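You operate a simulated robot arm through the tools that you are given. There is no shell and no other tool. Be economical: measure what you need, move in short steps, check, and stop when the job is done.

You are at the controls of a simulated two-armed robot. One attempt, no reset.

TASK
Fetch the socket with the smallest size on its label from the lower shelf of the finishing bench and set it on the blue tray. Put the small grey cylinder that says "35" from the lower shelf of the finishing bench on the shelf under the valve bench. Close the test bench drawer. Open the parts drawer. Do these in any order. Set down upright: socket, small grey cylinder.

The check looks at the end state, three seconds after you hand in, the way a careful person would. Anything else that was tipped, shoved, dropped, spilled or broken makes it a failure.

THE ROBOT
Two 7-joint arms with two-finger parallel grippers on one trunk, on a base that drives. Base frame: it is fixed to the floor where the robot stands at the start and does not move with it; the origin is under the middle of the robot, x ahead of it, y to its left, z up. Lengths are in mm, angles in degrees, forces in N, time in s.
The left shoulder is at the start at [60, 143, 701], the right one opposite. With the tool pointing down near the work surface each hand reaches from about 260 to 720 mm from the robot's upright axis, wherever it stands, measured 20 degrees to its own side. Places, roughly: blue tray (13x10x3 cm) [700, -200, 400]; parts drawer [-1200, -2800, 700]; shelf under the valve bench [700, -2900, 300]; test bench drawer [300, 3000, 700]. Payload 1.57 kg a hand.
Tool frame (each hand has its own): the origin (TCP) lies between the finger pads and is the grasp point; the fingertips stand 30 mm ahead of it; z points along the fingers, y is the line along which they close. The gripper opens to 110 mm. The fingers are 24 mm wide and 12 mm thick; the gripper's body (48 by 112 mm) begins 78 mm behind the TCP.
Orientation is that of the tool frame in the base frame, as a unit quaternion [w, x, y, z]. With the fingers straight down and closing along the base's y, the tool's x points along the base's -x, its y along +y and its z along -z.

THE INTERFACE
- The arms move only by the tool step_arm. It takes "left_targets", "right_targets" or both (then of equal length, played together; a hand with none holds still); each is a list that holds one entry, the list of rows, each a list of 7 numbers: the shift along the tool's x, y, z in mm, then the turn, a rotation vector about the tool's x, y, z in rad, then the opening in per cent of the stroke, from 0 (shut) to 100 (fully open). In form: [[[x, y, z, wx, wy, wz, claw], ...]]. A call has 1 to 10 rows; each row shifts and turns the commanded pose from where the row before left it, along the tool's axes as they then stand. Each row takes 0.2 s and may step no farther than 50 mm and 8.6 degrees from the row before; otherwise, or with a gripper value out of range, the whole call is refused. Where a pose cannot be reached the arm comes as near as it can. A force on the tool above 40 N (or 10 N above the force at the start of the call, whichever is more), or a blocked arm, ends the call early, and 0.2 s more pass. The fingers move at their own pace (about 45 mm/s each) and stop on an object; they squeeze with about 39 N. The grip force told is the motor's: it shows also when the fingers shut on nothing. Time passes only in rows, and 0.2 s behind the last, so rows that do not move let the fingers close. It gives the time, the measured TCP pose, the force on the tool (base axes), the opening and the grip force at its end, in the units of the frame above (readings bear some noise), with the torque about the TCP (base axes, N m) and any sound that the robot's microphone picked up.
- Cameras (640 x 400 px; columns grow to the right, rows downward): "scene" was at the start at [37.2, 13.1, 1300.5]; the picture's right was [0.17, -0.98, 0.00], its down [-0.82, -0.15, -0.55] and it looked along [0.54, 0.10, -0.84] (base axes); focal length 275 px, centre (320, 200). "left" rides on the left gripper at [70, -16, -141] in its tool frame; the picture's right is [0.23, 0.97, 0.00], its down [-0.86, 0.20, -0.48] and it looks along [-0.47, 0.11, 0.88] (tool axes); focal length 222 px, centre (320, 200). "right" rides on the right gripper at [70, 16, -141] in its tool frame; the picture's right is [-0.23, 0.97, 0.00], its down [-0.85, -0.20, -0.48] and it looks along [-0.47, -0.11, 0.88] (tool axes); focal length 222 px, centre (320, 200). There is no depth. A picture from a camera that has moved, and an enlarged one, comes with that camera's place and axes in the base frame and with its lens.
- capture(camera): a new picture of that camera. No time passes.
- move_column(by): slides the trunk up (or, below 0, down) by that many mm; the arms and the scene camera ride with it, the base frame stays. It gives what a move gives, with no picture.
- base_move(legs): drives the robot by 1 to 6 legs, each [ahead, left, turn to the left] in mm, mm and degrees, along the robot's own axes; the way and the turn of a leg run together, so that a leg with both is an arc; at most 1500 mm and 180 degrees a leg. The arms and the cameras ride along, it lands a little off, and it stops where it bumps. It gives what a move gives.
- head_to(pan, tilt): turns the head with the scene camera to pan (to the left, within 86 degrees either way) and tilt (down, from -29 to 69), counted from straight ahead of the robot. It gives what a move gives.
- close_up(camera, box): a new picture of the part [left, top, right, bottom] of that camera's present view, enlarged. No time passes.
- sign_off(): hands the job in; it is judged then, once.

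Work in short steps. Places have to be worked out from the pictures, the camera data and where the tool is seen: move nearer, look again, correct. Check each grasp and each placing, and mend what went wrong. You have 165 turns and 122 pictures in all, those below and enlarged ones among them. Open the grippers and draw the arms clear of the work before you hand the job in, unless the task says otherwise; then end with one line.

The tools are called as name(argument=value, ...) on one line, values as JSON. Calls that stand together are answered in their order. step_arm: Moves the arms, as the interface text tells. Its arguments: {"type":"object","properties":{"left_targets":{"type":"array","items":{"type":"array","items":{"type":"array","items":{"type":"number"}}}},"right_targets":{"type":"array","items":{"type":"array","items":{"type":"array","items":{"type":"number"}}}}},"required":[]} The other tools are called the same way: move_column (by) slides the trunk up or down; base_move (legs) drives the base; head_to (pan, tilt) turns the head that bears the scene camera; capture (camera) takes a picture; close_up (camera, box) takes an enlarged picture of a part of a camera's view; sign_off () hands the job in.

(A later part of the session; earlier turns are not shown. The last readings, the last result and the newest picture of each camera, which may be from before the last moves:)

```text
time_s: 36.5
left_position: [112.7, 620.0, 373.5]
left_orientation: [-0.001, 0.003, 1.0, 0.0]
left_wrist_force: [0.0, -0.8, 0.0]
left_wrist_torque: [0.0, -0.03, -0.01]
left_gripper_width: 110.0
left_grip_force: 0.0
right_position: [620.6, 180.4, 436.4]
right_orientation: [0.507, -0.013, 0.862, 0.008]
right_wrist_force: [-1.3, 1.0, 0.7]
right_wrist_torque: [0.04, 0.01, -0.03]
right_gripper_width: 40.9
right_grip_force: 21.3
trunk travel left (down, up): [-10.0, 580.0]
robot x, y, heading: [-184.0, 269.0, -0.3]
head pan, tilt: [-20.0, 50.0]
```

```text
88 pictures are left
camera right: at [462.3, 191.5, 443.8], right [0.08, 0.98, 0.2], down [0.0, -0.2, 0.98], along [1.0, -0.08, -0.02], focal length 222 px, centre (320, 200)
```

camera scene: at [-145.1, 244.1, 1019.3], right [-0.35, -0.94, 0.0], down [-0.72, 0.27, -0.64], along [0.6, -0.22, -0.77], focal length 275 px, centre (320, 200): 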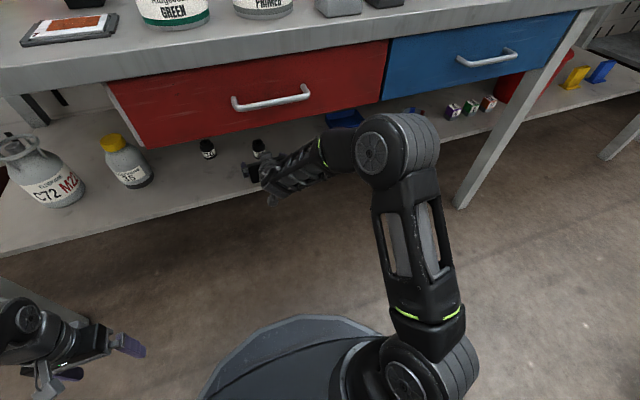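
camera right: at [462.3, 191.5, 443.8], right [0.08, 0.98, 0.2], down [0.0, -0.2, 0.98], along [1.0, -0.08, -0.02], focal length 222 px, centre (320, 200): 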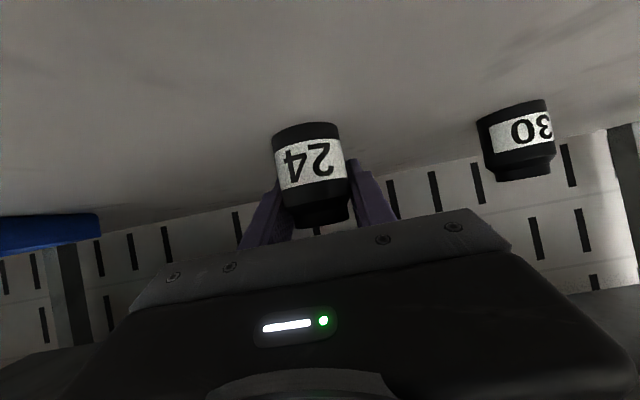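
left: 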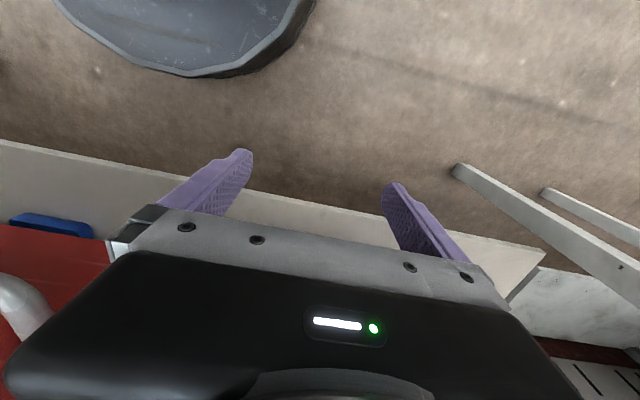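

Gripped (41 mm, 21 N). Lift 15 mm and pull straight back out.

step_arm(right_targets=[[[-13.1, 0, -7.3, 0, 0, 0, 0], [14.6, 0, -26.2, 0, 0, 0, 0], [14.6, 0, -26.2, 0, 0, 0, 0], [14.6, 0, -26.2, 0, 0, 0, 0], [14.6, 0, -26.2, 0, 0, 0, 0], [14.6, 0, -26.2, 0, 0, 0, 0], [-17.5, 0, -9.8, 0, 0, 0, 0], [-17.5, 0, -9.8, 0, 0, 0, 0]]])

capture(camera="right")

```text
time_s: 38.3
left_position: [112.4, 620.8, 372.0]
left_orientation: [-0.001, 0.004, 1.0, 0.0]
left_wrist_force: [0.7, 0.1, 0.3]
left_wrist_torque: [-0.02, 0.01, 0.0]
left_gripper_width: 109.9
left_grip_force: 0.1
right_position: [471.4, 175.4, 491.6]
right_orientation: [0.506, -0.013, 0.862, 0.007]
right_wrist_force: [0.0, -0.3, -1.9]
right_wrist_torque: [-0.01, -0.01, -0.01]
right_gripper_width: 39.6
right_grip_force: 38.9
trunk travel left (down, up): [-10.0, 580.0]
robot x, y, heading: [-188.2, 272.7, -0.5]
head pan, tilt: [-20.0, 50.0]
```

```text
87 pictures are left
camera right: at [312.5, 186.3, 498.7], right [0.08, 0.98, 0.2], down [0.01, -0.2, 0.98], along [1.0, -0.08, -0.02], focal length 222 px, centre (320, 200)
```

right: 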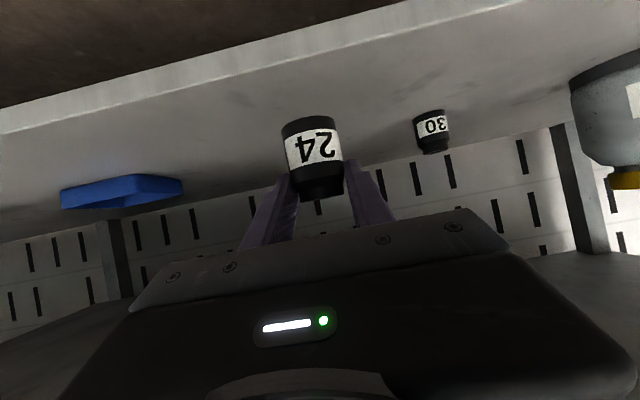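

Held upright. Drive sideways 335 mm right toward the tray line.

base_move(legs=[[0, -335, 0.4]])

capture(camera="right")

capture(camera="scene")

```text
time_s: 40.5
left_position: [109.9, 286.8, 371.8]
left_orientation: [-0.001, 0.0, 1.0, 0.0]
left_wrist_force: [-0.2, 0.0, 0.3]
left_wrist_torque: [0.02, 0.01, 0.02]
left_gripper_width: 109.8
left_grip_force: 0.1
right_position: [471.7, -154.3, 490.8]
right_orientation: [0.506, -0.015, 0.862, 0.008]
right_wrist_force: [0.4, -0.5, -1.1]
right_wrist_torque: [0.05, 0.04, 0.06]
right_gripper_width: 39.6
right_grip_force: 39.2
trunk travel left (down, up): [-10.0, 580.0]
robot x, y, heading: [-184.2, -66.8, -0.1]
head pan, tilt: [-20.0, 50.0]
```

```text
86 pictures are left
camera right: at [312.2, -145.3, 498.8], right [0.08, 0.98, 0.2], down [0.01, -0.2, 0.98], along [1.0, -0.07, -0.02], focal length 222 px, centre (320, 200)
```

right: 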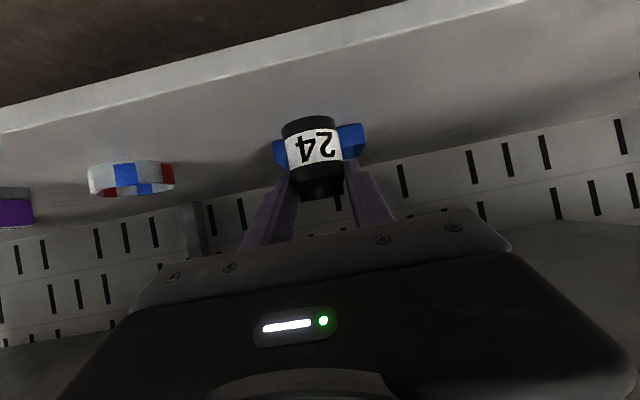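

```text
85 pictures are left
camera scene: at [-145.7, -90.0, 1019.3], right [-0.34, -0.94, 0.0], down [-0.72, 0.26, -0.64], along [0.6, -0.22, -0.77], focal length 275 px, centre (320, 200)
```

scene: 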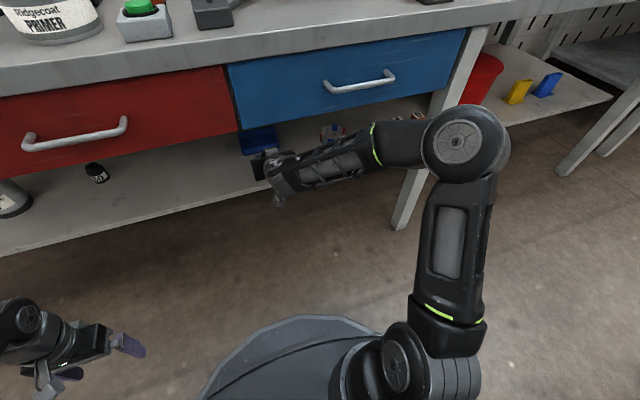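

Aligned: tray centre ≈[672,-153]. I extend 130 mm forward (socket bottom well above the tray rim) and watch the elbow relative to the leg.

step_arm(right_targets=[[[-12.7, 0, 22.7, 0, 0, 0, 0], [-12.7, 0, 22.7, 0, 0, 0, 0], [-12.7, 0, 22.7, 0, 0, 0, 0], [-12.7, 0, 22.7, 0, 0, 0, 0], [-12.7, 0, 22.7, 0, 0, 0, 0]]])

capture(camera="scene")

capture(camera="right")

```text
time_s: 41.7
left_position: [110.0, 289.6, 372.5]
left_orientation: [-0.001, 0.0, 1.0, 0.001]
left_wrist_force: [-0.1, -0.7, -0.5]
left_wrist_torque: [0.0, 0.0, -0.02]
left_gripper_width: 109.7
left_grip_force: 0.1
right_position: [600.5, -151.4, 491.0]
right_orientation: [0.506, -0.016, 0.862, 0.009]
right_wrist_force: [-0.7, 0.4, -1.5]
right_wrist_torque: [-0.02, 0.05, 0.0]
right_gripper_width: 39.5
right_grip_force: 38.9
trunk travel left (down, up): [-10.0, 580.0]
robot x, y, heading: [-187.4, -64.3, 0.3]
head pan, tilt: [-20.0, 50.0]
```

```text
84 pictures are left
camera scene: at [-145.8, -90.1, 1019.3], right [-0.34, -0.94, 0.0], down [-0.72, 0.26, -0.64], along [0.6, -0.22, -0.77], focal length 275 px, centre (320, 200)
```

scene: 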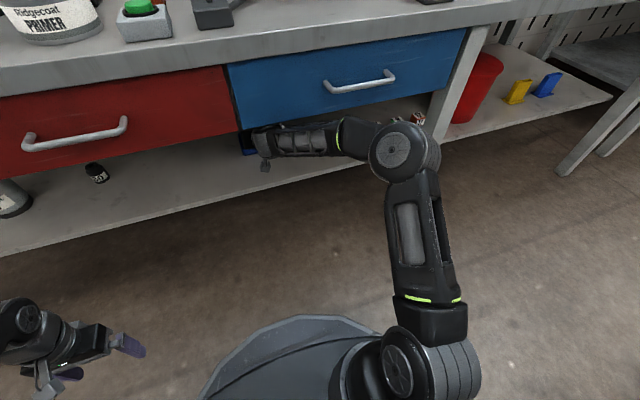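

```text
83 pictures are left
camera right: at [442.2, -141.1, 498.3], right [0.08, 0.98, 0.2], down [0.01, -0.2, 0.98], along [1.0, -0.07, -0.02], focal length 222 px, centre (320, 200)
```

right: 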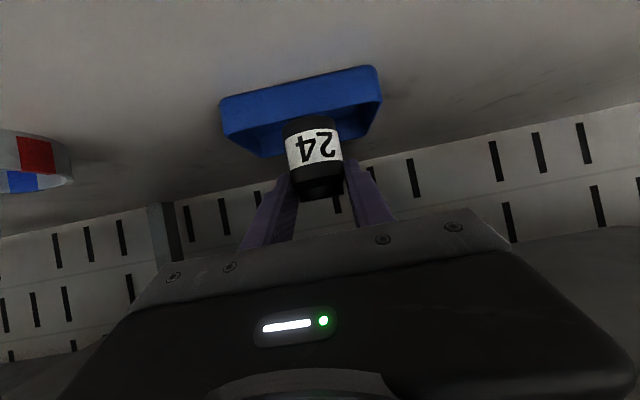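

Elbow swings inward, away from the leg. Lower 14 mm and go forward 72 mm over the tray centre.

step_arm(right_targets=[[[12.2, -1, 6.8, 0, 0, 0, 0], [-11.7, -1, 21, 0, 0, 0, 0], [-11.7, 0, 21, 0, 0, 0, 0], [-11.7, 0, 21, 0, 0, 0, 0]]])

capture(camera="right")

```text
time_s: 42.7
left_position: [109.0, 287.6, 372.9]
left_orientation: [-0.001, 0.0, 1.0, 0.0]
left_wrist_force: [-0.9, 0.6, -0.2]
left_wrist_torque: [0.0, -0.04, 0.01]
left_gripper_width: 109.8
left_grip_force: 0.2
right_position: [672.8, -150.5, 475.7]
right_orientation: [0.505, -0.016, 0.863, 0.009]
right_wrist_force: [-0.3, 0.7, -1.4]
right_wrist_torque: [-0.01, -0.01, -0.07]
right_gripper_width: 35.5
right_grip_force: 38.5
trunk travel left (down, up): [-10.0, 580.0]
robot x, y, heading: [-180.6, -64.1, -0.1]
head pan, tilt: [-20.0, 50.0]
```

```text
82 pictures are left
camera right: at [514.6, -140.6, 483.7], right [0.08, 0.98, 0.2], down [0.01, -0.2, 0.98], along [1.0, -0.07, -0.02], focal length 222 px, centre (320, 200)
```

right: 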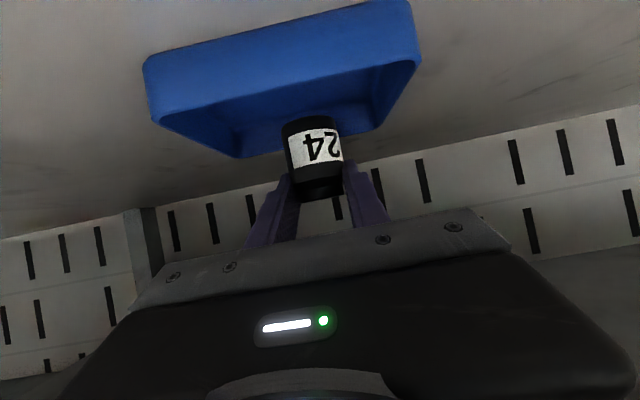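

The opening went from 39.5 to 35.5 mm; I check how the socket sits in the grip.

close_up(camera="right", box=[220, 80, 440, 240])

```text
2.50 times, centred on (330, 160) of right
camera zoom: at [514.6, -140.6, 483.7], right [0.08, 0.98, 0.2], down [0.01, -0.2, 0.98], along [1.0, -0.07, -0.02], focal length 555 px, centre (295, 300)
```

zoom: 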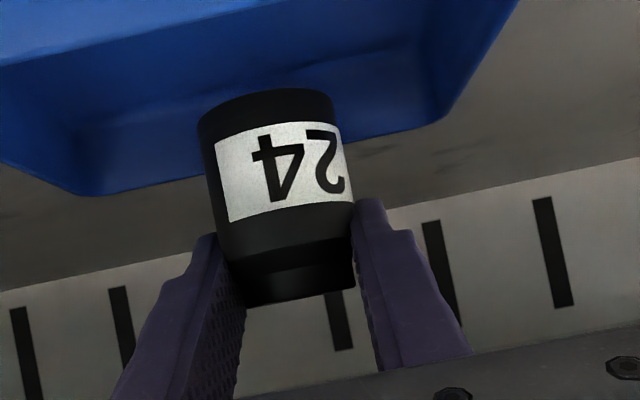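

The socket merely turned slightly in the grip; its bottom is at z≈432. I lower 28 mm into the tray.

step_arm(right_targets=[[[8.2, 0, 4.6, 0, 0, 0, 0], [8.2, 0, 4.6, 0, 0, 0, 0], [8.2, 0, 4.6, 0, 0, 0, 0], [0, 0, 0, 0, 0, 0, 0]]])

close_up(camera="right", box=[160, 20, 440, 240])

```text
time_s: 43.7
left_position: [108.3, 287.9, 373.3]
left_orientation: [0.001, 0.0, 1.0, 0.0]
left_wrist_force: [0.2, 0.1, -0.2]
left_wrist_torque: [0.0, -0.01, 0.0]
left_gripper_width: 109.9
left_grip_force: 0.1
right_position: [673.4, -150.5, 454.2]
right_orientation: [0.51, -0.015, 0.86, 0.009]
right_wrist_force: [2.0, -0.4, 19.5]
right_wrist_torque: [-0.02, -0.38, -0.13]
right_gripper_width: 35.3
right_grip_force: 38.9
trunk travel left (down, up): [-10.0, 580.0]
robot x, y, heading: [-184.1, -65.8, 0.2]
head pan, tilt: [-20.0, 50.0]
```

```text
1.82 times, centred on (300, 130) of right
camera zoom: at [514.8, -140.3, 461.5], right [0.07, 0.98, 0.2], down [0.0, -0.2, 0.98], along [1.0, -0.07, -0.01], focal length 404 px, centre (356, 327)
```

zoom: 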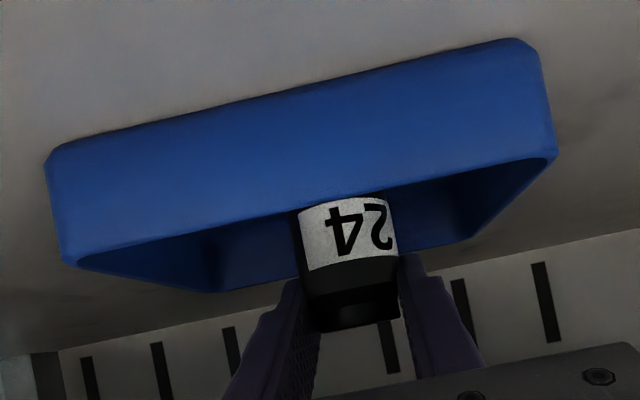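

19.5 N upward: it rests on the tray floor. Open to about 60 % (so as not to hit the tray walls) and check.

step_arm(right_targets=[[[0, 0, 0, 0, 0, 0, 40], [0, 0, 0, 0, 0, 0, 50], [0, 0, 0, 0, 0, 0, 60]]])

close_up(camera="right", box=[160, 20, 440, 240])

```text
time_s: 44.5
left_position: [109.5, 287.7, 373.1]
left_orientation: [-0.001, -0.001, 1.0, 0.0]
left_wrist_force: [0.3, 0.2, 0.2]
left_wrist_torque: [-0.01, -0.01, -0.03]
left_gripper_width: 109.8
left_grip_force: 0.0
right_position: [673.2, -148.9, 449.0]
right_orientation: [0.506, -0.015, 0.863, 0.009]
right_wrist_force: [-0.1, 0.0, -0.2]
right_wrist_torque: [-0.04, -0.01, 0.02]
right_gripper_width: 66.0
right_grip_force: 0.0
trunk travel left (down, up): [-10.0, 580.0]
robot x, y, heading: [-189.1, -65.1, 0.1]
head pan, tilt: [-20.0, 50.0]
```

```text
1.82 times, centred on (300, 130) of right
camera zoom: at [514.2, -140.4, 456.3], right [0.08, 0.98, 0.2], down [0.01, -0.2, 0.98], along [1.0, -0.07, -0.02], focal length 404 px, centre (356, 327)
```

zoom: 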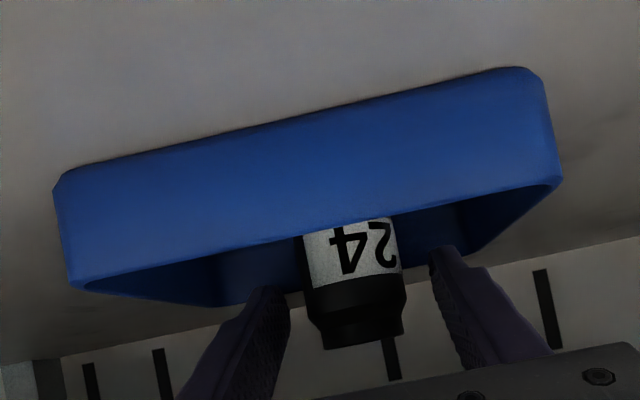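

Socket upright in the tray. Lift 25 mm, then back out.

step_arm(right_targets=[[[-10.9, 0, -6.1, 0, 0, 0, 60], [-10.9, 0, -6.1, 0, 0, 0, 60], [14.6, 0, -26.2, 0, 0, 0, 60], [14.6, 0, -26.2, 0, 0, 0, 60], [14.6, 0, -26.2, 0, 0, 0, 60], [14.6, 0, -26.2, 0, 0, 0, 60], [14.6, 0, -26.2, 0, 0, 0, 60], [14.6, 0, -26.2, 0, 0, 0, 60], [14.6, 0, -26.2, 0, 0, 0, 60]]])

capture(camera="right")

```text
time_s: 46.5
left_position: [109.5, 287.6, 372.2]
left_orientation: [0.0, -0.001, 1.0, 0.0]
left_wrist_force: [0.0, 0.3, 0.4]
left_wrist_torque: [-0.01, -0.02, 0.01]
left_gripper_width: 109.8
left_grip_force: 0.1
right_position: [463.9, -156.3, 475.4]
right_orientation: [0.507, -0.015, 0.862, 0.009]
right_wrist_force: [1.0, 0.3, 0.1]
right_wrist_torque: [-0.03, -0.01, 0.0]
right_gripper_width: 66.2
right_grip_force: 0.0
trunk travel left (down, up): [-10.0, 580.0]
robot x, y, heading: [-189.5, -63.0, -0.1]
head pan, tilt: [-20.0, 50.0]
```

```text
78 pictures are left
camera right: at [304.1, -146.9, 482.8], right [0.08, 0.98, 0.2], down [0.01, -0.2, 0.98], along [1.0, -0.07, -0.02], focal length 222 px, centre (320, 200)
```

right: 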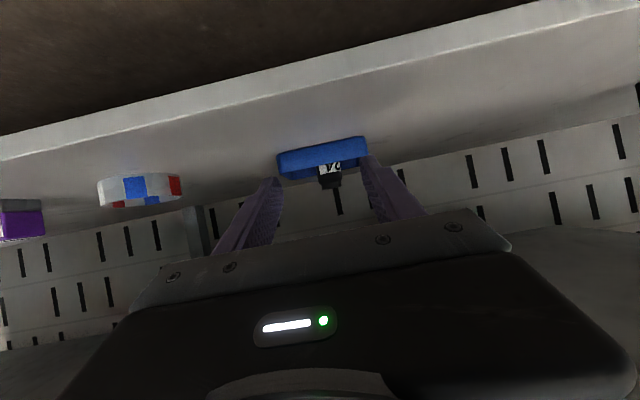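

Socket done. Next: back off 100 mm and drive left to line the right hand up with the cylinder (y≈575).

base_move(legs=[[-100, 0, 0], [0, 728, 0]])

head_to(pan=0, tilt=40)

capture(camera="scene")

capture(camera="right")

```text
time_s: 51.2
left_position: [12.8, 1010.3, 373.5]
left_orientation: [-0.001, 0.003, 1.0, 0.0]
left_wrist_force: [0.5, 0.0, -0.4]
left_wrist_torque: [0.0, -0.06, -0.01]
left_gripper_width: 110.3
left_grip_force: 0.1
right_position: [364.1, 562.5, 475.6]
right_orientation: [0.506, -0.012, 0.863, 0.007]
right_wrist_force: [-0.4, -0.4, 0.1]
right_wrist_torque: [-0.02, 0.0, 0.01]
right_gripper_width: 65.9
right_grip_force: 0.0
trunk travel left (down, up): [-10.0, 580.0]
robot x, y, heading: [-282.2, 656.4, -0.2]
head pan, tilt: [-20.0, 50.0]
```

```text
time_s: 52.1
left_position: [14.5, 1009.5, 372.3]
left_orientation: [-0.001, 0.002, 1.0, 0.0]
left_wrist_force: [-0.4, -0.3, 1.0]
left_wrist_torque: [-0.02, -0.02, 0.02]
left_gripper_width: 110.0
left_grip_force: 0.0
right_position: [365.2, 563.7, 474.6]
right_orientation: [0.506, -0.013, 0.863, 0.007]
right_wrist_force: [0.6, 0.0, 0.3]
right_wrist_torque: [-0.02, 0.01, 0.01]
right_gripper_width: 66.0
right_grip_force: 0.0
trunk travel left (down, up): [-10.0, 580.0]
robot x, y, heading: [-283.6, 658.2, -0.3]
head pan, tilt: [0.0, 40.0]
```

```text
77 pictures are left
camera scene: at [-231.1, 659.8, 1033.5], right [-0.01, -1.0, 0.0], down [-0.64, 0.0, -0.77], along [0.77, -0.01, -0.64], focal length 275 px, centre (320, 200)
```

scene: 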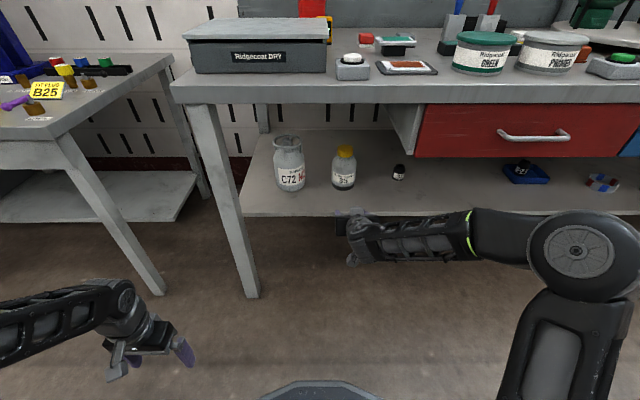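

```text
76 pictures are left
camera right: at [206.0, 573.8, 482.8], right [0.08, 0.98, 0.2], down [0.0, -0.2, 0.98], along [1.0, -0.08, -0.02], focal length 222 px, centre (320, 200)
```

right: 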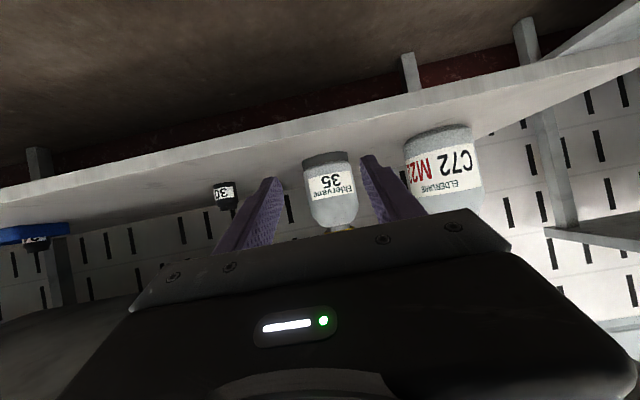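

Cylinder at ≈[655,567], ~90 mm wide. Open fully, lower to z≈457, shift y +4, then drive 110 mm ahead.

step_arm(right_targets=[[[8, 2, 4.4, 0, 0, 0, 100], [8, 2, 4.4, 0, 0, 0, 100], [0, 0, 0, 0, 0, 0, 100]]])

base_move(legs=[[110, 0, 0]])

capture(camera="right")

```text
time_s: 52.9
left_position: [14.4, 1010.4, 372.6]
left_orientation: [-0.001, 0.002, 1.0, 0.0]
left_wrist_force: [-0.4, 0.4, 0.1]
left_wrist_torque: [0.0, -0.04, -0.01]
left_gripper_width: 109.9
left_grip_force: 0.0
right_position: [364.5, 566.2, 456.1]
right_orientation: [0.505, -0.012, 0.863, 0.006]
right_wrist_force: [0.1, 0.3, 0.1]
right_wrist_torque: [0.01, -0.01, -0.01]
right_gripper_width: 110.0
right_grip_force: 0.1
trunk travel left (down, up): [-10.0, 580.0]
robot x, y, heading: [-287.2, 658.4, -0.2]
head pan, tilt: [0.0, 40.0]
```

```text
time_s: 54.1
left_position: [125.6, 1011.2, 374.4]
left_orientation: [-0.001, 0.004, 1.0, 0.0]
left_wrist_force: [0.3, 0.3, -0.1]
left_wrist_torque: [0.01, -0.02, 0.0]
left_gripper_width: 110.1
left_grip_force: 0.1
right_position: [475.0, 565.4, 457.0]
right_orientation: [0.506, -0.012, 0.862, 0.007]
right_wrist_force: [0.5, 0.1, -0.3]
right_wrist_torque: [0.01, 0.02, -0.02]
right_gripper_width: 110.1
right_grip_force: 0.1
trunk travel left (down, up): [-10.0, 580.0]
robot x, y, heading: [-175.4, 656.7, -0.4]
head pan, tilt: [0.0, 40.0]
```

```text
75 pictures are left
camera right: at [315.9, 576.7, 464.3], right [0.08, 0.98, 0.2], down [0.0, -0.2, 0.98], along [1.0, -0.08, -0.02], focal length 222 px, centre (320, 200)
```

right: 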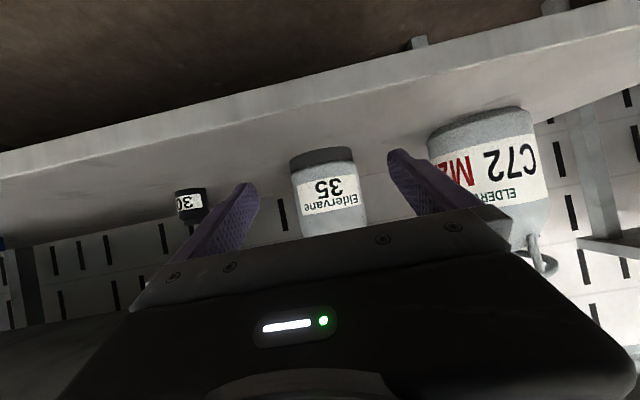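

Well aligned (cylinder y≈563–565). Forward 110 mm.

step_arm(right_targets=[[[-13.4, -1.2, 24, 0, 0, 0, 100], [-13.4, -1.2, 24, 0, 0, 0, 100], [-13.4, -1.2, 24, 0, 0, 0, 100], [-13.4, -1.2, 24, 0, 0, 0, 100]]])

capture(camera="right")

```text
time_s: 55.1
left_position: [123.0, 1010.3, 372.8]
left_orientation: [-0.001, 0.003, 1.0, 0.0]
left_wrist_force: [1.1, 0.2, 0.2]
left_wrist_torque: [-0.02, -0.02, 0.0]
left_gripper_width: 109.8
left_grip_force: 0.1
right_position: [584.0, 564.4, 457.7]
right_orientation: [0.506, -0.012, 0.862, 0.007]
right_wrist_force: [0.2, -0.7, 0.6]
right_wrist_torque: [-0.02, -0.02, 0.03]
right_gripper_width: 110.0
right_grip_force: 0.0
trunk travel left (down, up): [-10.0, 580.0]
robot x, y, heading: [-174.8, 659.5, -0.4]
head pan, tilt: [0.0, 40.0]
```

```text
74 pictures are left
camera right: at [425.6, 575.2, 465.2], right [0.08, 0.98, 0.2], down [0.0, -0.2, 0.98], along [1.0, -0.08, -0.02], focal length 222 px, centre (320, 200)
```

right: 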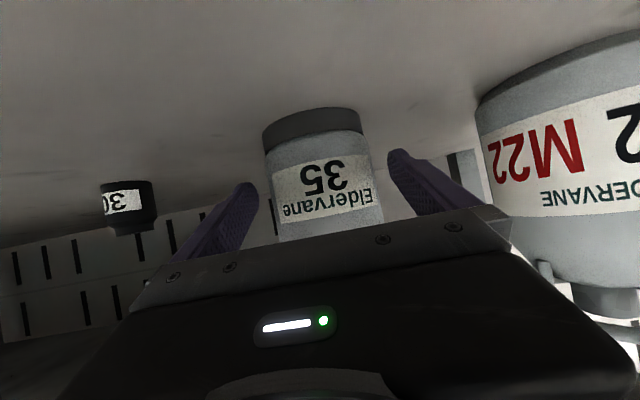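

Centre ≈[662,563]. Forward 73 mm more.

step_arm(right_targets=[[[-11.9, -1.3, 21.2, 0, 0, 0, 100], [-11.9, -1.3, 21.2, 0, 0, 0, 100], [-11.9, -1.3, 21.2, 0, 0, 0, 100], [0, 0, 0, 0, 0, 0, 100]]])

capture(camera="right")

```text
time_s: 56.1
left_position: [124.0, 1010.2, 372.6]
left_orientation: [-0.001, 0.004, 1.0, 0.0]
left_wrist_force: [-0.2, 0.2, 0.3]
left_wrist_torque: [0.02, 0.0, 0.03]
left_gripper_width: 110.0
left_grip_force: 0.0
right_position: [656.2, 562.0, 457.2]
right_orientation: [0.507, -0.012, 0.862, 0.007]
right_wrist_force: [-2.6, 1.6, 3.4]
right_wrist_torque: [-0.03, 0.04, -0.03]
right_gripper_width: 110.0
right_grip_force: 0.0
trunk travel left (down, up): [-10.0, 580.0]
robot x, y, heading: [-175.2, 657.0, -0.3]
head pan, tilt: [0.0, 40.0]
```

```text
73 pictures are left
camera right: at [498.4, 573.4, 465.1], right [0.08, 0.98, 0.2], down [0.0, -0.2, 0.98], along [1.0, -0.08, -0.02], focal length 222 px, centre (320, 200)
```

right: 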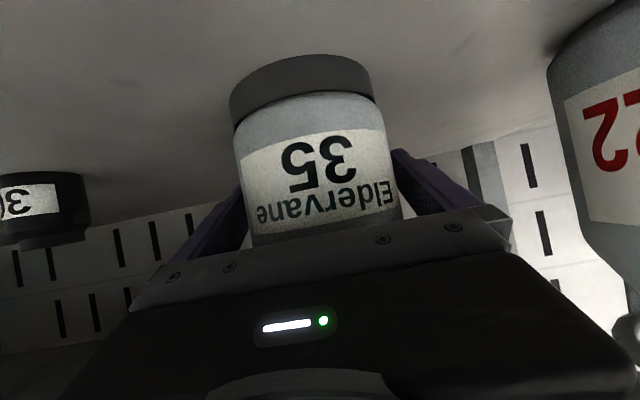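

In place around the cylinder. Close the gripper.

step_arm(right_targets=[[[0, 0, 0, 0, 0, 0, 60], [0, 0, 0, 0, 0, 0, 30], [0, 0, 0, 0, 0, 0, 0], [0, 0, 0, 0, 0, 0, 0], [0, 0, 0, 0, 0, 0, 0]]])

capture(camera="right")

```text
time_s: 57.3
left_position: [123.9, 1008.7, 372.5]
left_orientation: [-0.001, 0.004, 1.0, 0.0]
left_wrist_force: [0.0, -0.5, 0.2]
left_wrist_torque: [-0.02, -0.01, -0.01]
left_gripper_width: 110.0
left_grip_force: 0.0
right_position: [657.2, 561.8, 456.2]
right_orientation: [0.506, -0.011, 0.862, 0.007]
right_wrist_force: [-1.9, 4.6, 2.4]
right_wrist_torque: [0.27, -0.02, -0.05]
right_gripper_width: 88.6
right_grip_force: 38.6
trunk travel left (down, up): [-10.0, 580.0]
robot x, y, heading: [-170.2, 655.6, -0.4]
head pan, tilt: [0.0, 40.0]
```

```text
72 pictures are left
camera right: at [498.3, 573.4, 464.6], right [0.08, 0.98, 0.2], down [0.0, -0.2, 0.98], along [1.0, -0.08, -0.02], focal length 222 px, centre (320, 200)
```

right: 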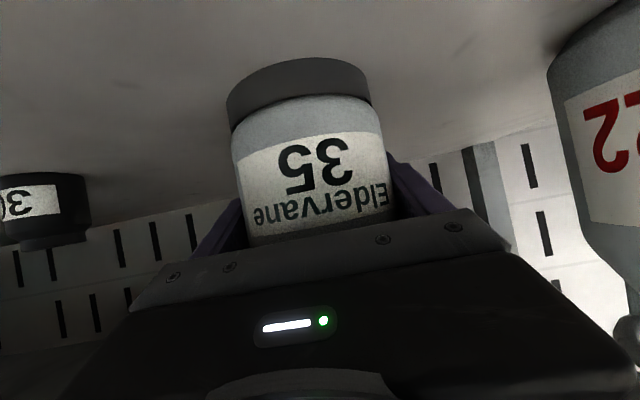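

Gripped at 88.6 mm. Lift 25 mm and check the weight.

step_arm(right_targets=[[[-7, 0, -4, 0, 0, 0, 0], [-7, 0, -4, 0, 0, 0, 0], [-7, 0, -4, 0, 0, 0, 0], [0, 0, 0, 0, 0, 0, 0]]])

capture(camera="right")

```text
time_s: 58.3
left_position: [124.4, 1008.2, 372.2]
left_orientation: [-0.001, 0.003, 1.0, 0.0]
left_wrist_force: [0.7, -0.1, 0.1]
left_wrist_torque: [0.04, 0.02, 0.01]
left_gripper_width: 109.9
left_grip_force: 0.0
right_position: [657.3, 562.0, 478.8]
right_orientation: [0.506, -0.012, 0.863, 0.008]
right_wrist_force: [0.1, -0.5, -9.9]
right_wrist_torque: [0.02, -0.18, -0.01]
right_gripper_width: 88.4
right_grip_force: 39.0
trunk travel left (down, up): [-10.0, 580.0]
robot x, y, heading: [-170.8, 661.3, -0.3]
head pan, tilt: [0.0, 40.0]
```

```text
71 pictures are left
camera right: at [498.8, 573.1, 487.5], right [0.08, 0.98, 0.2], down [0.01, -0.2, 0.98], along [1.0, -0.08, -0.02], focal length 222 px, centre (320, 200)
```

right: 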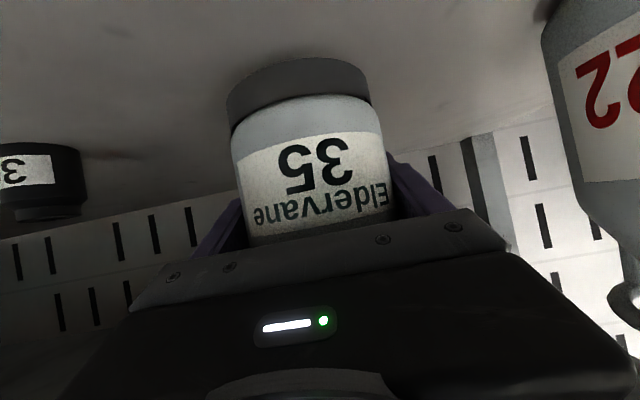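

Held firmly (~1 kg), upright. Drive back 300 mm, then draw the hand in for travel.

base_move(legs=[[-300, 0, 0]])

step_arm(right_targets=[[[4.4, 0, -27, 0, 0, 0, 0], [4.4, 0, -27, 0, 0, 0, 0], [4.4, 0, -27, 0, 0, 0, 0], [4.4, 0, -27, 0, 0, 0, 0], [4.4, 0, -27, 0, 0, 0, 0], [4.4, 0, -27, 0, 0, 0, 0], [4.4, 0, -27, 0, 0, 0, 0]]])

head_to(pan=-70, tilt=25)

capture(camera="scene")

```text
time_s: 60.3
left_position: [-174.5, 1012.3, 371.6]
left_orientation: [-0.001, 0.004, 1.0, 0.0]
left_wrist_force: [-0.6, -0.2, -0.1]
left_wrist_torque: [-0.03, 0.01, -0.01]
left_gripper_width: 110.1
left_grip_force: 0.0
right_position: [357.3, 563.2, 479.8]
right_orientation: [0.507, -0.012, 0.862, 0.007]
right_wrist_force: [-0.6, -1.0, -9.7]
right_wrist_torque: [0.01, -0.18, -0.01]
right_gripper_width: 88.3
right_grip_force: 38.8
trunk travel left (down, up): [-10.0, 580.0]
robot x, y, heading: [-477.0, 661.8, -0.4]
head pan, tilt: [0.0, 40.0]
```

```text
time_s: 61.9
left_position: [-174.9, 1011.2, 372.7]
left_orientation: [-0.001, 0.004, 1.0, 0.0]
left_wrist_force: [-0.3, 0.1, -0.4]
left_wrist_torque: [0.02, 0.0, 0.0]
left_gripper_width: 110.0
left_grip_force: 0.0
right_position: [177.3, 558.9, 546.7]
right_orientation: [0.506, -0.011, 0.863, 0.006]
right_wrist_force: [-0.7, -0.9, -9.0]
right_wrist_torque: [0.03, -0.21, -0.01]
right_gripper_width: 88.5
right_grip_force: 38.7
trunk travel left (down, up): [-10.0, 580.0]
robot x, y, heading: [-471.4, 659.5, -0.3]
head pan, tilt: [0.0, 40.0]
```

```text
time_s: 63.3
left_position: [-174.9, 1011.5, 373.8]
left_orientation: [0.0, 0.003, 1.0, 0.0]
left_wrist_force: [0.4, 0.9, -1.0]
left_wrist_torque: [-0.01, -0.01, 0.0]
left_gripper_width: 110.0
left_grip_force: 0.1
right_position: [177.3, 558.2, 546.1]
right_orientation: [0.506, -0.013, 0.862, 0.008]
right_wrist_force: [0.2, 0.1, -9.8]
right_wrist_torque: [-0.01, -0.19, 0.02]
right_gripper_width: 88.6
right_grip_force: 39.0
trunk travel left (down, up): [-10.0, 580.0]
robot x, y, heading: [-477.9, 658.8, -0.2]
head pan, tilt: [-70.0, 25.0]
```

```text
70 pictures are left
camera scene: at [-474.0, 575.0, 1056.8], right [-0.94, -0.34, 0.0], down [-0.14, 0.4, -0.91], along [0.3, -0.85, -0.42], focal length 275 px, centre (320, 200)
```

scene: 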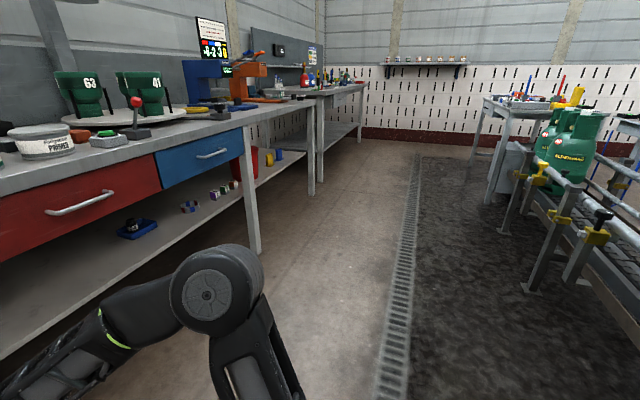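

Aisle is clear. Drive sideways to the right about 2700 mm at this distance, then look at the valve bench's shelf.

base_move(legs=[[0, -1400, 0], [0, -1300, 0.2]])

head_to(pan=-25, tilt=25)

capture(camera="scene")

```text
time_s: 76.4
left_position: [-201.9, -1688.1, 372.9]
left_orientation: [0.0, 0.007, 1.0, 0.0]
left_wrist_force: [-0.2, -0.1, 0.4]
left_wrist_torque: [0.0, 0.01, 0.01]
left_gripper_width: 110.0
left_grip_force: 0.1
right_position: [147.0, -2145.0, 545.4]
right_orientation: [0.506, -0.009, 0.863, 0.005]
right_wrist_force: [0.5, -0.2, -9.0]
right_wrist_torque: [0.01, -0.21, -0.01]
right_gripper_width: 88.4
right_grip_force: 38.9
trunk travel left (down, up): [-10.0, 580.0]
robot x, y, heading: [-503.2, -2040.2, -0.9]
head pan, tilt: [-70.0, 25.0]
```

```text
time_s: 77.5
left_position: [-201.0, -1688.7, 373.3]
left_orientation: [0.0, 0.007, 1.0, 0.0]
left_wrist_force: [0.2, 0.1, -0.3]
left_wrist_torque: [0.0, 0.03, -0.02]
left_gripper_width: 110.0
left_grip_force: 0.1
right_position: [146.4, -2144.9, 545.7]
right_orientation: [0.505, -0.009, 0.863, 0.006]
right_wrist_force: [-0.5, -0.7, -8.0]
right_wrist_torque: [-0.01, -0.16, 0.04]
right_gripper_width: 88.3
right_grip_force: 39.0
trunk travel left (down, up): [-10.0, 580.0]
robot x, y, heading: [-508.1, -2035.6, -0.8]
head pan, tilt: [-25.0, 25.0]
```

```text
69 pictures are left
camera scene: at [-451.7, -2077.1, 1056.8], right [-0.44, -0.9, 0.0], down [-0.38, 0.18, -0.91], along [0.81, -0.4, -0.42], focal length 275 px, centre (320, 200)
```

scene: 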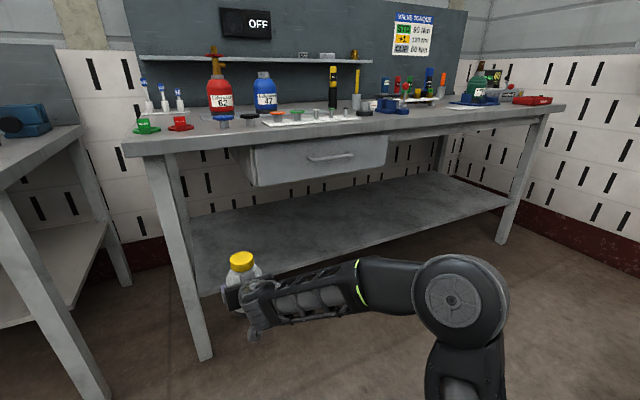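

The valve bench shelf is empty, z≈300, bench spans y≈-1990…-3900, front x≈410. I drive further right to y≈-2750 and straighten heading, then lower and extend the hand.

base_move(legs=[[0, -600, 0.8]])

step_arm(right_targets=[[[9, 0, 26, 0, 0, 0, 0], [9, 0, 26, 0, 0, 0, 0], [9, 0, 26, 0, 0, 0, 0], [9, 0, 26, 0, 0, 0, 0], [9, 0, 26, 0, 0, 0, 0], [9, 0, 26, 0, 0, 0, 0], [9, 0, 26, 0, 0, 0, 0]]])

head_to(pan=0, tilt=35)

capture(camera="scene")

capture(camera="right")

```text
time_s: 80.9
left_position: [-211.8, -2284.0, 373.0]
left_orientation: [-0.001, 0.001, 1.0, 0.0]
left_wrist_force: [0.3, 0.3, -0.1]
left_wrist_torque: [0.01, -0.04, 0.01]
left_gripper_width: 109.9
left_grip_force: 0.0
right_position: [142.5, -2737.8, 546.3]
right_orientation: [0.506, -0.014, 0.863, 0.008]
right_wrist_force: [-0.4, -1.3, -9.5]
right_wrist_torque: [0.01, -0.16, -0.01]
right_gripper_width: 88.5
right_grip_force: 38.8
trunk travel left (down, up): [-10.0, 580.0]
robot x, y, heading: [-508.7, -2632.8, -0.1]
head pan, tilt: [-25.0, 25.0]
```

```text
time_s: 82.5
left_position: [-211.0, -2285.3, 373.8]
left_orientation: [-0.001, 0.001, 1.0, 0.001]
left_wrist_force: [-0.4, 0.4, -0.2]
left_wrist_torque: [0.03, -0.01, 0.0]
left_gripper_width: 110.2
left_grip_force: 0.1
right_position: [270.2, -2733.8, 401.8]
right_orientation: [0.504, -0.013, 0.863, 0.007]
right_wrist_force: [0.1, -0.2, -7.4]
right_wrist_torque: [0.05, -0.15, 0.0]
right_gripper_width: 88.5
right_grip_force: 39.0
trunk travel left (down, up): [-10.0, 580.0]
robot x, y, heading: [-510.5, -2632.7, 0.1]
head pan, tilt: [-25.0, 25.0]
```

```text
time_s: 83.4
left_position: [-211.3, -2285.7, 373.3]
left_orientation: [-0.001, 0.001, 1.0, 0.0]
left_wrist_force: [0.4, -0.1, 0.8]
left_wrist_torque: [-0.04, 0.01, -0.01]
left_gripper_width: 109.9
left_grip_force: 0.1
right_position: [269.4, -2733.3, 401.2]
right_orientation: [0.506, -0.013, 0.863, 0.007]
right_wrist_force: [-0.3, -0.4, -8.9]
right_wrist_torque: [0.0, -0.15, -0.02]
right_gripper_width: 88.6
right_grip_force: 38.9
trunk travel left (down, up): [-10.0, 580.0]
robot x, y, heading: [-507.4, -2638.3, -0.3]
head pan, tilt: [0.0, 35.0]
```

```text
68 pictures are left
camera scene: at [-452.2, -2636.2, 1041.0], right [-0.01, -1.0, 0.0], down [-0.57, 0.0, -0.82], along [0.82, 0.0, -0.57], focal length 275 px, centre (320, 200)
```

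scene: 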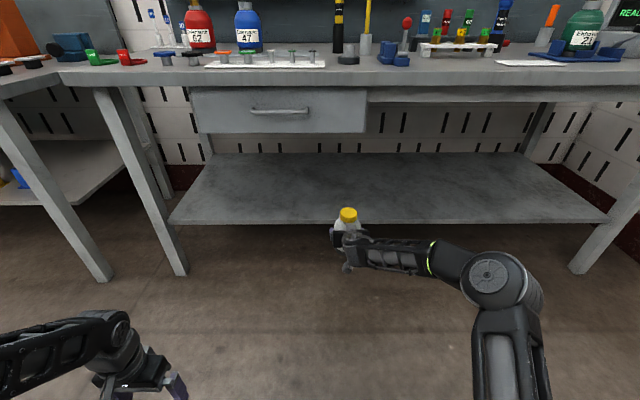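

```text
67 pictures are left
camera right: at [111.4, -2722.3, 410.0], right [0.08, 0.98, 0.2], down [0.01, -0.2, 0.98], along [1.0, -0.08, -0.02], focal length 222 px, centre (320, 200)
```

right: 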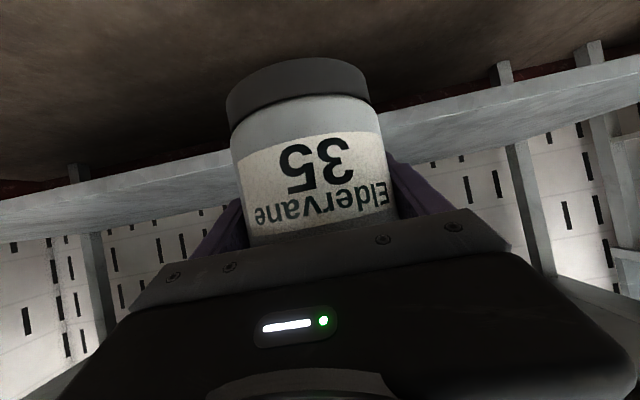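

I need the shelf height precisely: enlarge the right hand's view of the shelf edge.

close_up(camera="right", box=[0, 80, 240, 260])

close_up(camera="scene", box=[160, 140, 400, 290])

```text
2.22 times, centred on (120, 170) of right
camera zoom: at [111.4, -2722.3, 410.0], right [0.08, 0.98, 0.2], down [0.01, -0.2, 0.98], along [1.0, -0.08, -0.02], focal length 494 px, centre (764, 267)
```

zoom: 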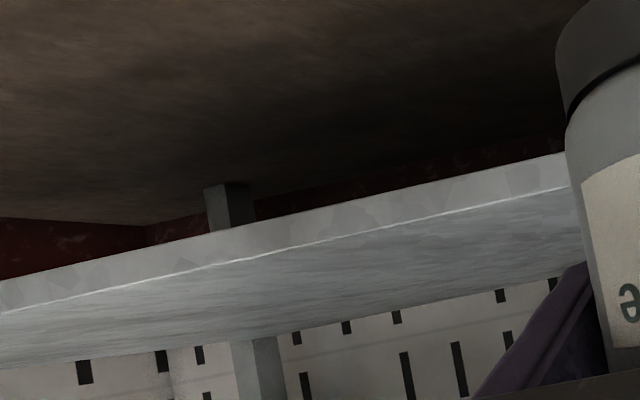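

```text
2.67 times, centred on (280, 215) of scene
camera zoom: at [-452.2, -2636.2, 1041.0], right [-0.01, -1.0, 0.0], down [-0.57, 0.0, -0.82], along [0.82, 0.0, -0.57], focal length 733 px, centre (427, 160)
```

zoom: 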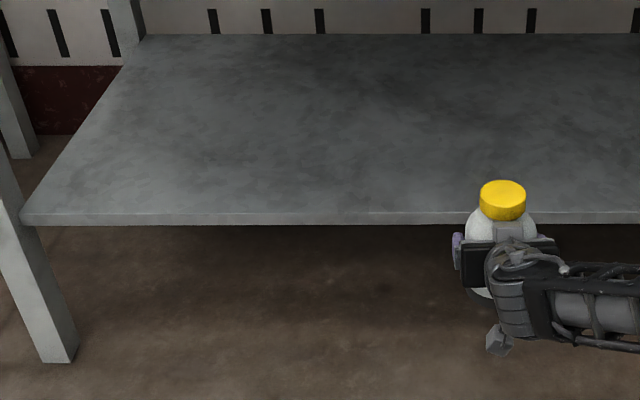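

Shelf top ≈ 315–325, front edge x≈432; cylinder bottom now at ≈340. Raise 15 mm and drive 240 mm ahead.

step_arm(right_targets=[[[-13.1, 0, -7.3, 0, 0, 0, 0], [0, 0, 0, 0, 0, 0, 0]]])

base_move(legs=[[240, 0, 0]])

capture(camera="right")

capture(camera="scene")

```text
time_s: 84.0
left_position: [-211.5, -2284.1, 372.8]
left_orientation: [-0.001, 0.002, 1.0, 0.001]
left_wrist_force: [-0.9, 0.4, -0.3]
left_wrist_torque: [-0.01, -0.03, 0.01]
left_gripper_width: 110.0
left_grip_force: 0.1
right_position: [270.1, -2734.7, 418.6]
right_orientation: [0.505, -0.012, 0.863, 0.007]
right_wrist_force: [-0.3, -0.8, -8.3]
right_wrist_torque: [0.03, -0.15, -0.01]
right_gripper_width: 88.3
right_grip_force: 38.9
trunk travel left (down, up): [-10.0, 580.0]
robot x, y, heading: [-510.1, -2635.5, -0.1]
head pan, tilt: [0.0, 35.0]
```

```text
time_s: 85.8
left_position: [26.8, -2285.3, 373.5]
left_orientation: [0.0, 0.0, 1.0, 0.001]
left_wrist_force: [0.6, -0.4, 0.4]
left_wrist_torque: [0.01, -0.02, -0.03]
left_gripper_width: 110.0
left_grip_force: 0.1
right_position: [511.2, -2732.3, 416.7]
right_orientation: [0.505, -0.014, 0.863, 0.008]
right_wrist_force: [-0.7, 0.5, -9.4]
right_wrist_torque: [0.06, -0.14, -0.01]
right_gripper_width: 88.3
right_grip_force: 38.7
trunk travel left (down, up): [-10.0, 580.0]
robot x, y, heading: [-267.0, -2637.1, -0.2]
head pan, tilt: [0.0, 35.0]
```

```text
64 pictures are left
camera right: at [351.1, -2721.8, 425.0], right [0.08, 0.98, 0.2], down [0.01, -0.2, 0.98], along [1.0, -0.08, -0.02], focal length 222 px, centre (320, 200)
```

right: 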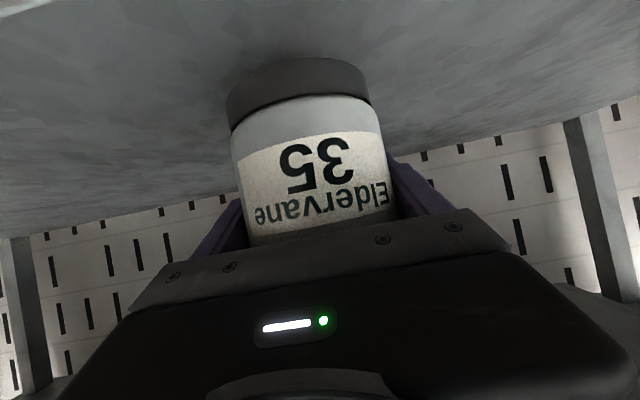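

```text
63 pictures are left
camera scene: at [-213.2, -2636.8, 1041.0], right [0.0, -1.0, 0.0], down [-0.57, 0.0, -0.82], along [0.82, 0.0, -0.57], focal length 275 px, centre (320, 200)
```

scene: 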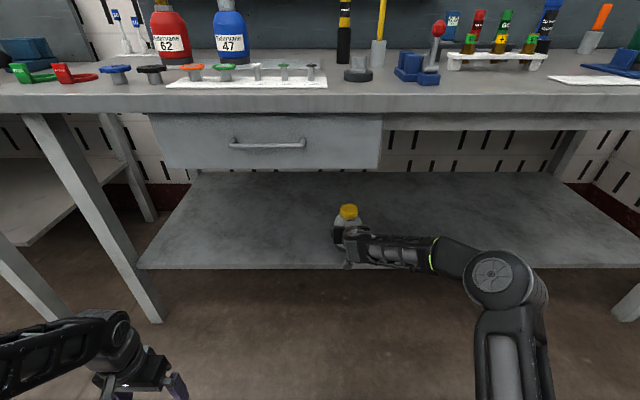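

Over the shelf. Extend 110 mm forward, then start lowering.

step_arm(right_targets=[[[-13.4, -1.2, 24, 0, 0, 0, 0], [-13.4, -1.2, 24, 0, 0, 0, 0], [-13.4, -1.2, 24, 0, 0, 0, 0], [-13.4, -1.2, 24, 0, 0, 0, 0], [8.7, 0, 4.9, 0, 0, 0, 0], [8.7, 0, 4.9, 0, 0, 0, 0], [0, 0, 0, 0, 0, 0, 0]]])

capture(camera="right")

```text
time_s: 87.4
left_position: [27.3, -2285.2, 372.1]
left_orientation: [-0.001, 0.0, 1.0, 0.0]
left_wrist_force: [0.2, -0.1, 1.0]
left_wrist_torque: [0.01, -0.01, 0.01]
left_gripper_width: 109.9
left_grip_force: 0.1
right_position: [620.3, -2733.7, 396.1]
right_orientation: [0.505, -0.014, 0.863, 0.009]
right_wrist_force: [0.4, -0.1, -9.5]
right_wrist_torque: [0.01, -0.17, -0.01]
right_gripper_width: 88.2
right_grip_force: 39.4
trunk travel left (down, up): [-10.0, 580.0]
robot x, y, heading: [-272.1, -2640.7, -0.2]
head pan, tilt: [0.0, 35.0]
```

```text
62 pictures are left
camera right: at [461.4, -2723.0, 404.0], right [0.08, 0.98, 0.2], down [0.01, -0.2, 0.98], along [1.0, -0.08, -0.02], focal length 222 px, centre (320, 200)
```

right: 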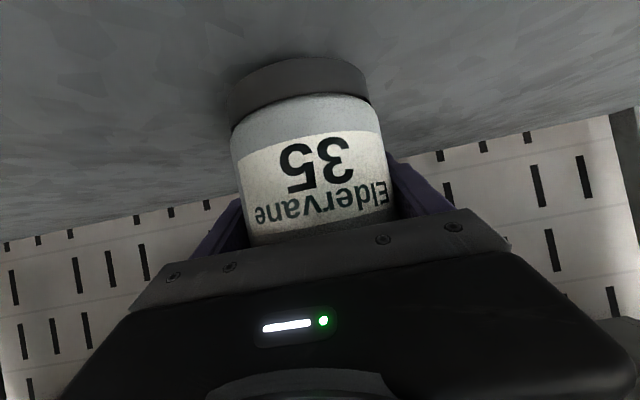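

No contact yet (bottom ≈335). Lower by 4 mm rows.

step_arm(right_targets=[[[3.5, 0, 2, 0, 0, 0, 0], [3.5, 0, 2, 0, 0, 0, 0], [3.5, 0, 2, 0, 0, 0, 0], [0, 0, 0, 0, 0, 0, 0]]])

```text
time_s: 88.4
left_position: [26.3, -2285.5, 372.3]
left_orientation: [-0.001, 0.0, 1.0, 0.0]
left_wrist_force: [-0.4, 0.6, -0.3]
left_wrist_torque: [-0.03, 0.01, -0.01]
left_gripper_width: 110.1
left_grip_force: 0.1
right_position: [620.3, -2734.5, 383.6]
right_orientation: [0.505, -0.014, 0.863, 0.008]
right_wrist_force: [0.1, 0.1, -9.1]
right_wrist_torque: [0.01, -0.17, 0.01]
right_gripper_width: 88.2
right_grip_force: 39.0
trunk travel left (down, up): [-10.0, 580.0]
robot x, y, heading: [-270.2, -2640.1, -0.3]
head pan, tilt: [0.0, 35.0]
```

Still free (bottom ≈322). Continue.

step_arm(right_targets=[[[3.5, 0, 2, 0, 0, 0, 0], [3.5, 0, 2, 0, 0, 0, 0], [0, 0, 0, 0, 0, 0, 0]]])

close_up(camera="right", box=[180, 20, 420, 170])

```text
time_s: 89.2
left_position: [27.2, -2285.1, 373.4]
left_orientation: [0.0, 0.0, 1.0, 0.0]
left_wrist_force: [-0.8, -0.1, -0.4]
left_wrist_torque: [0.0, -0.01, -0.01]
left_gripper_width: 109.9
left_grip_force: 0.0
right_position: [620.0, -2733.7, 382.9]
right_orientation: [0.509, -0.014, 0.861, 0.009]
right_wrist_force: [0.8, -1.5, 14.0]
right_wrist_torque: [0.62, 0.79, 0.17]
right_gripper_width: 88.0
right_grip_force: 39.2
trunk travel left (down, up): [-10.0, 580.0]
robot x, y, heading: [-271.5, -2637.1, 0.2]
head pan, tilt: [0.0, 35.0]
```

```text
2.67 times, centred on (300, 95) of right
camera zoom: at [461.9, -2723.4, 389.6], right [0.08, 0.98, 0.2], down [0.0, -0.2, 0.98], along [1.0, -0.08, -0.02], focal length 592 px, centre (373, 480)
```

zoom: 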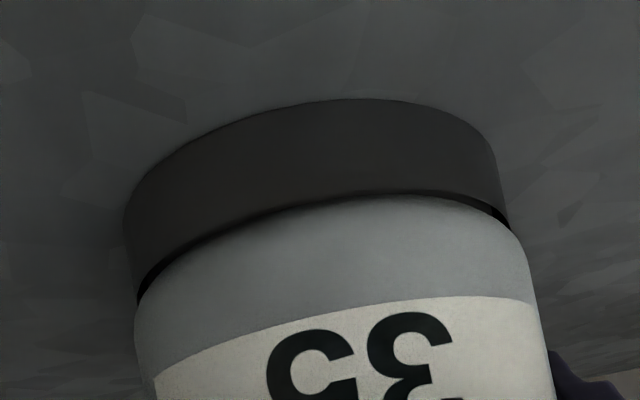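

Contact (+14 N): the cylinder stands on the shelf. Open the fingers.

step_arm(right_targets=[[[0, 0, 0, 0, 0, 0, 90], [0, 0, 0, 0, 0, 0, 100], [0, 0, 0, 0, 0, 0, 100], [0, 0, 0, 0, 0, 0, 100]]])

capture(camera="right")

```text
time_s: 90.2
left_position: [27.2, -2285.3, 373.3]
left_orientation: [-0.001, 0.001, 1.0, 0.0]
left_wrist_force: [-0.7, 0.2, -0.1]
left_wrist_torque: [0.01, 0.01, 0.0]
left_gripper_width: 109.8
left_grip_force: 0.1
right_position: [618.6, -2733.7, 377.3]
right_orientation: [0.505, -0.014, 0.863, 0.008]
right_wrist_force: [-1.6, 0.5, -0.4]
right_wrist_torque: [-0.02, -0.08, -0.04]
right_gripper_width: 109.6
right_grip_force: 0.0
trunk travel left (down, up): [-10.0, 580.0]
robot x, y, heading: [-270.9, -2634.3, -0.3]
head pan, tilt: [0.0, 35.0]
```

```text
60 pictures are left
camera right: at [461.0, -2723.2, 385.1], right [0.08, 0.98, 0.2], down [0.01, -0.2, 0.98], along [1.0, -0.08, -0.02], focal length 222 px, centre (320, 200)
```

right: 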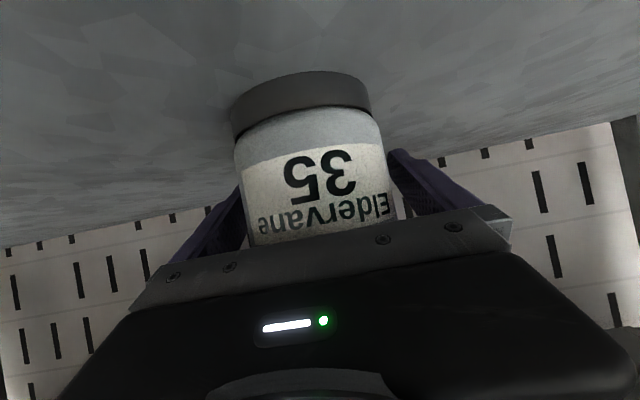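

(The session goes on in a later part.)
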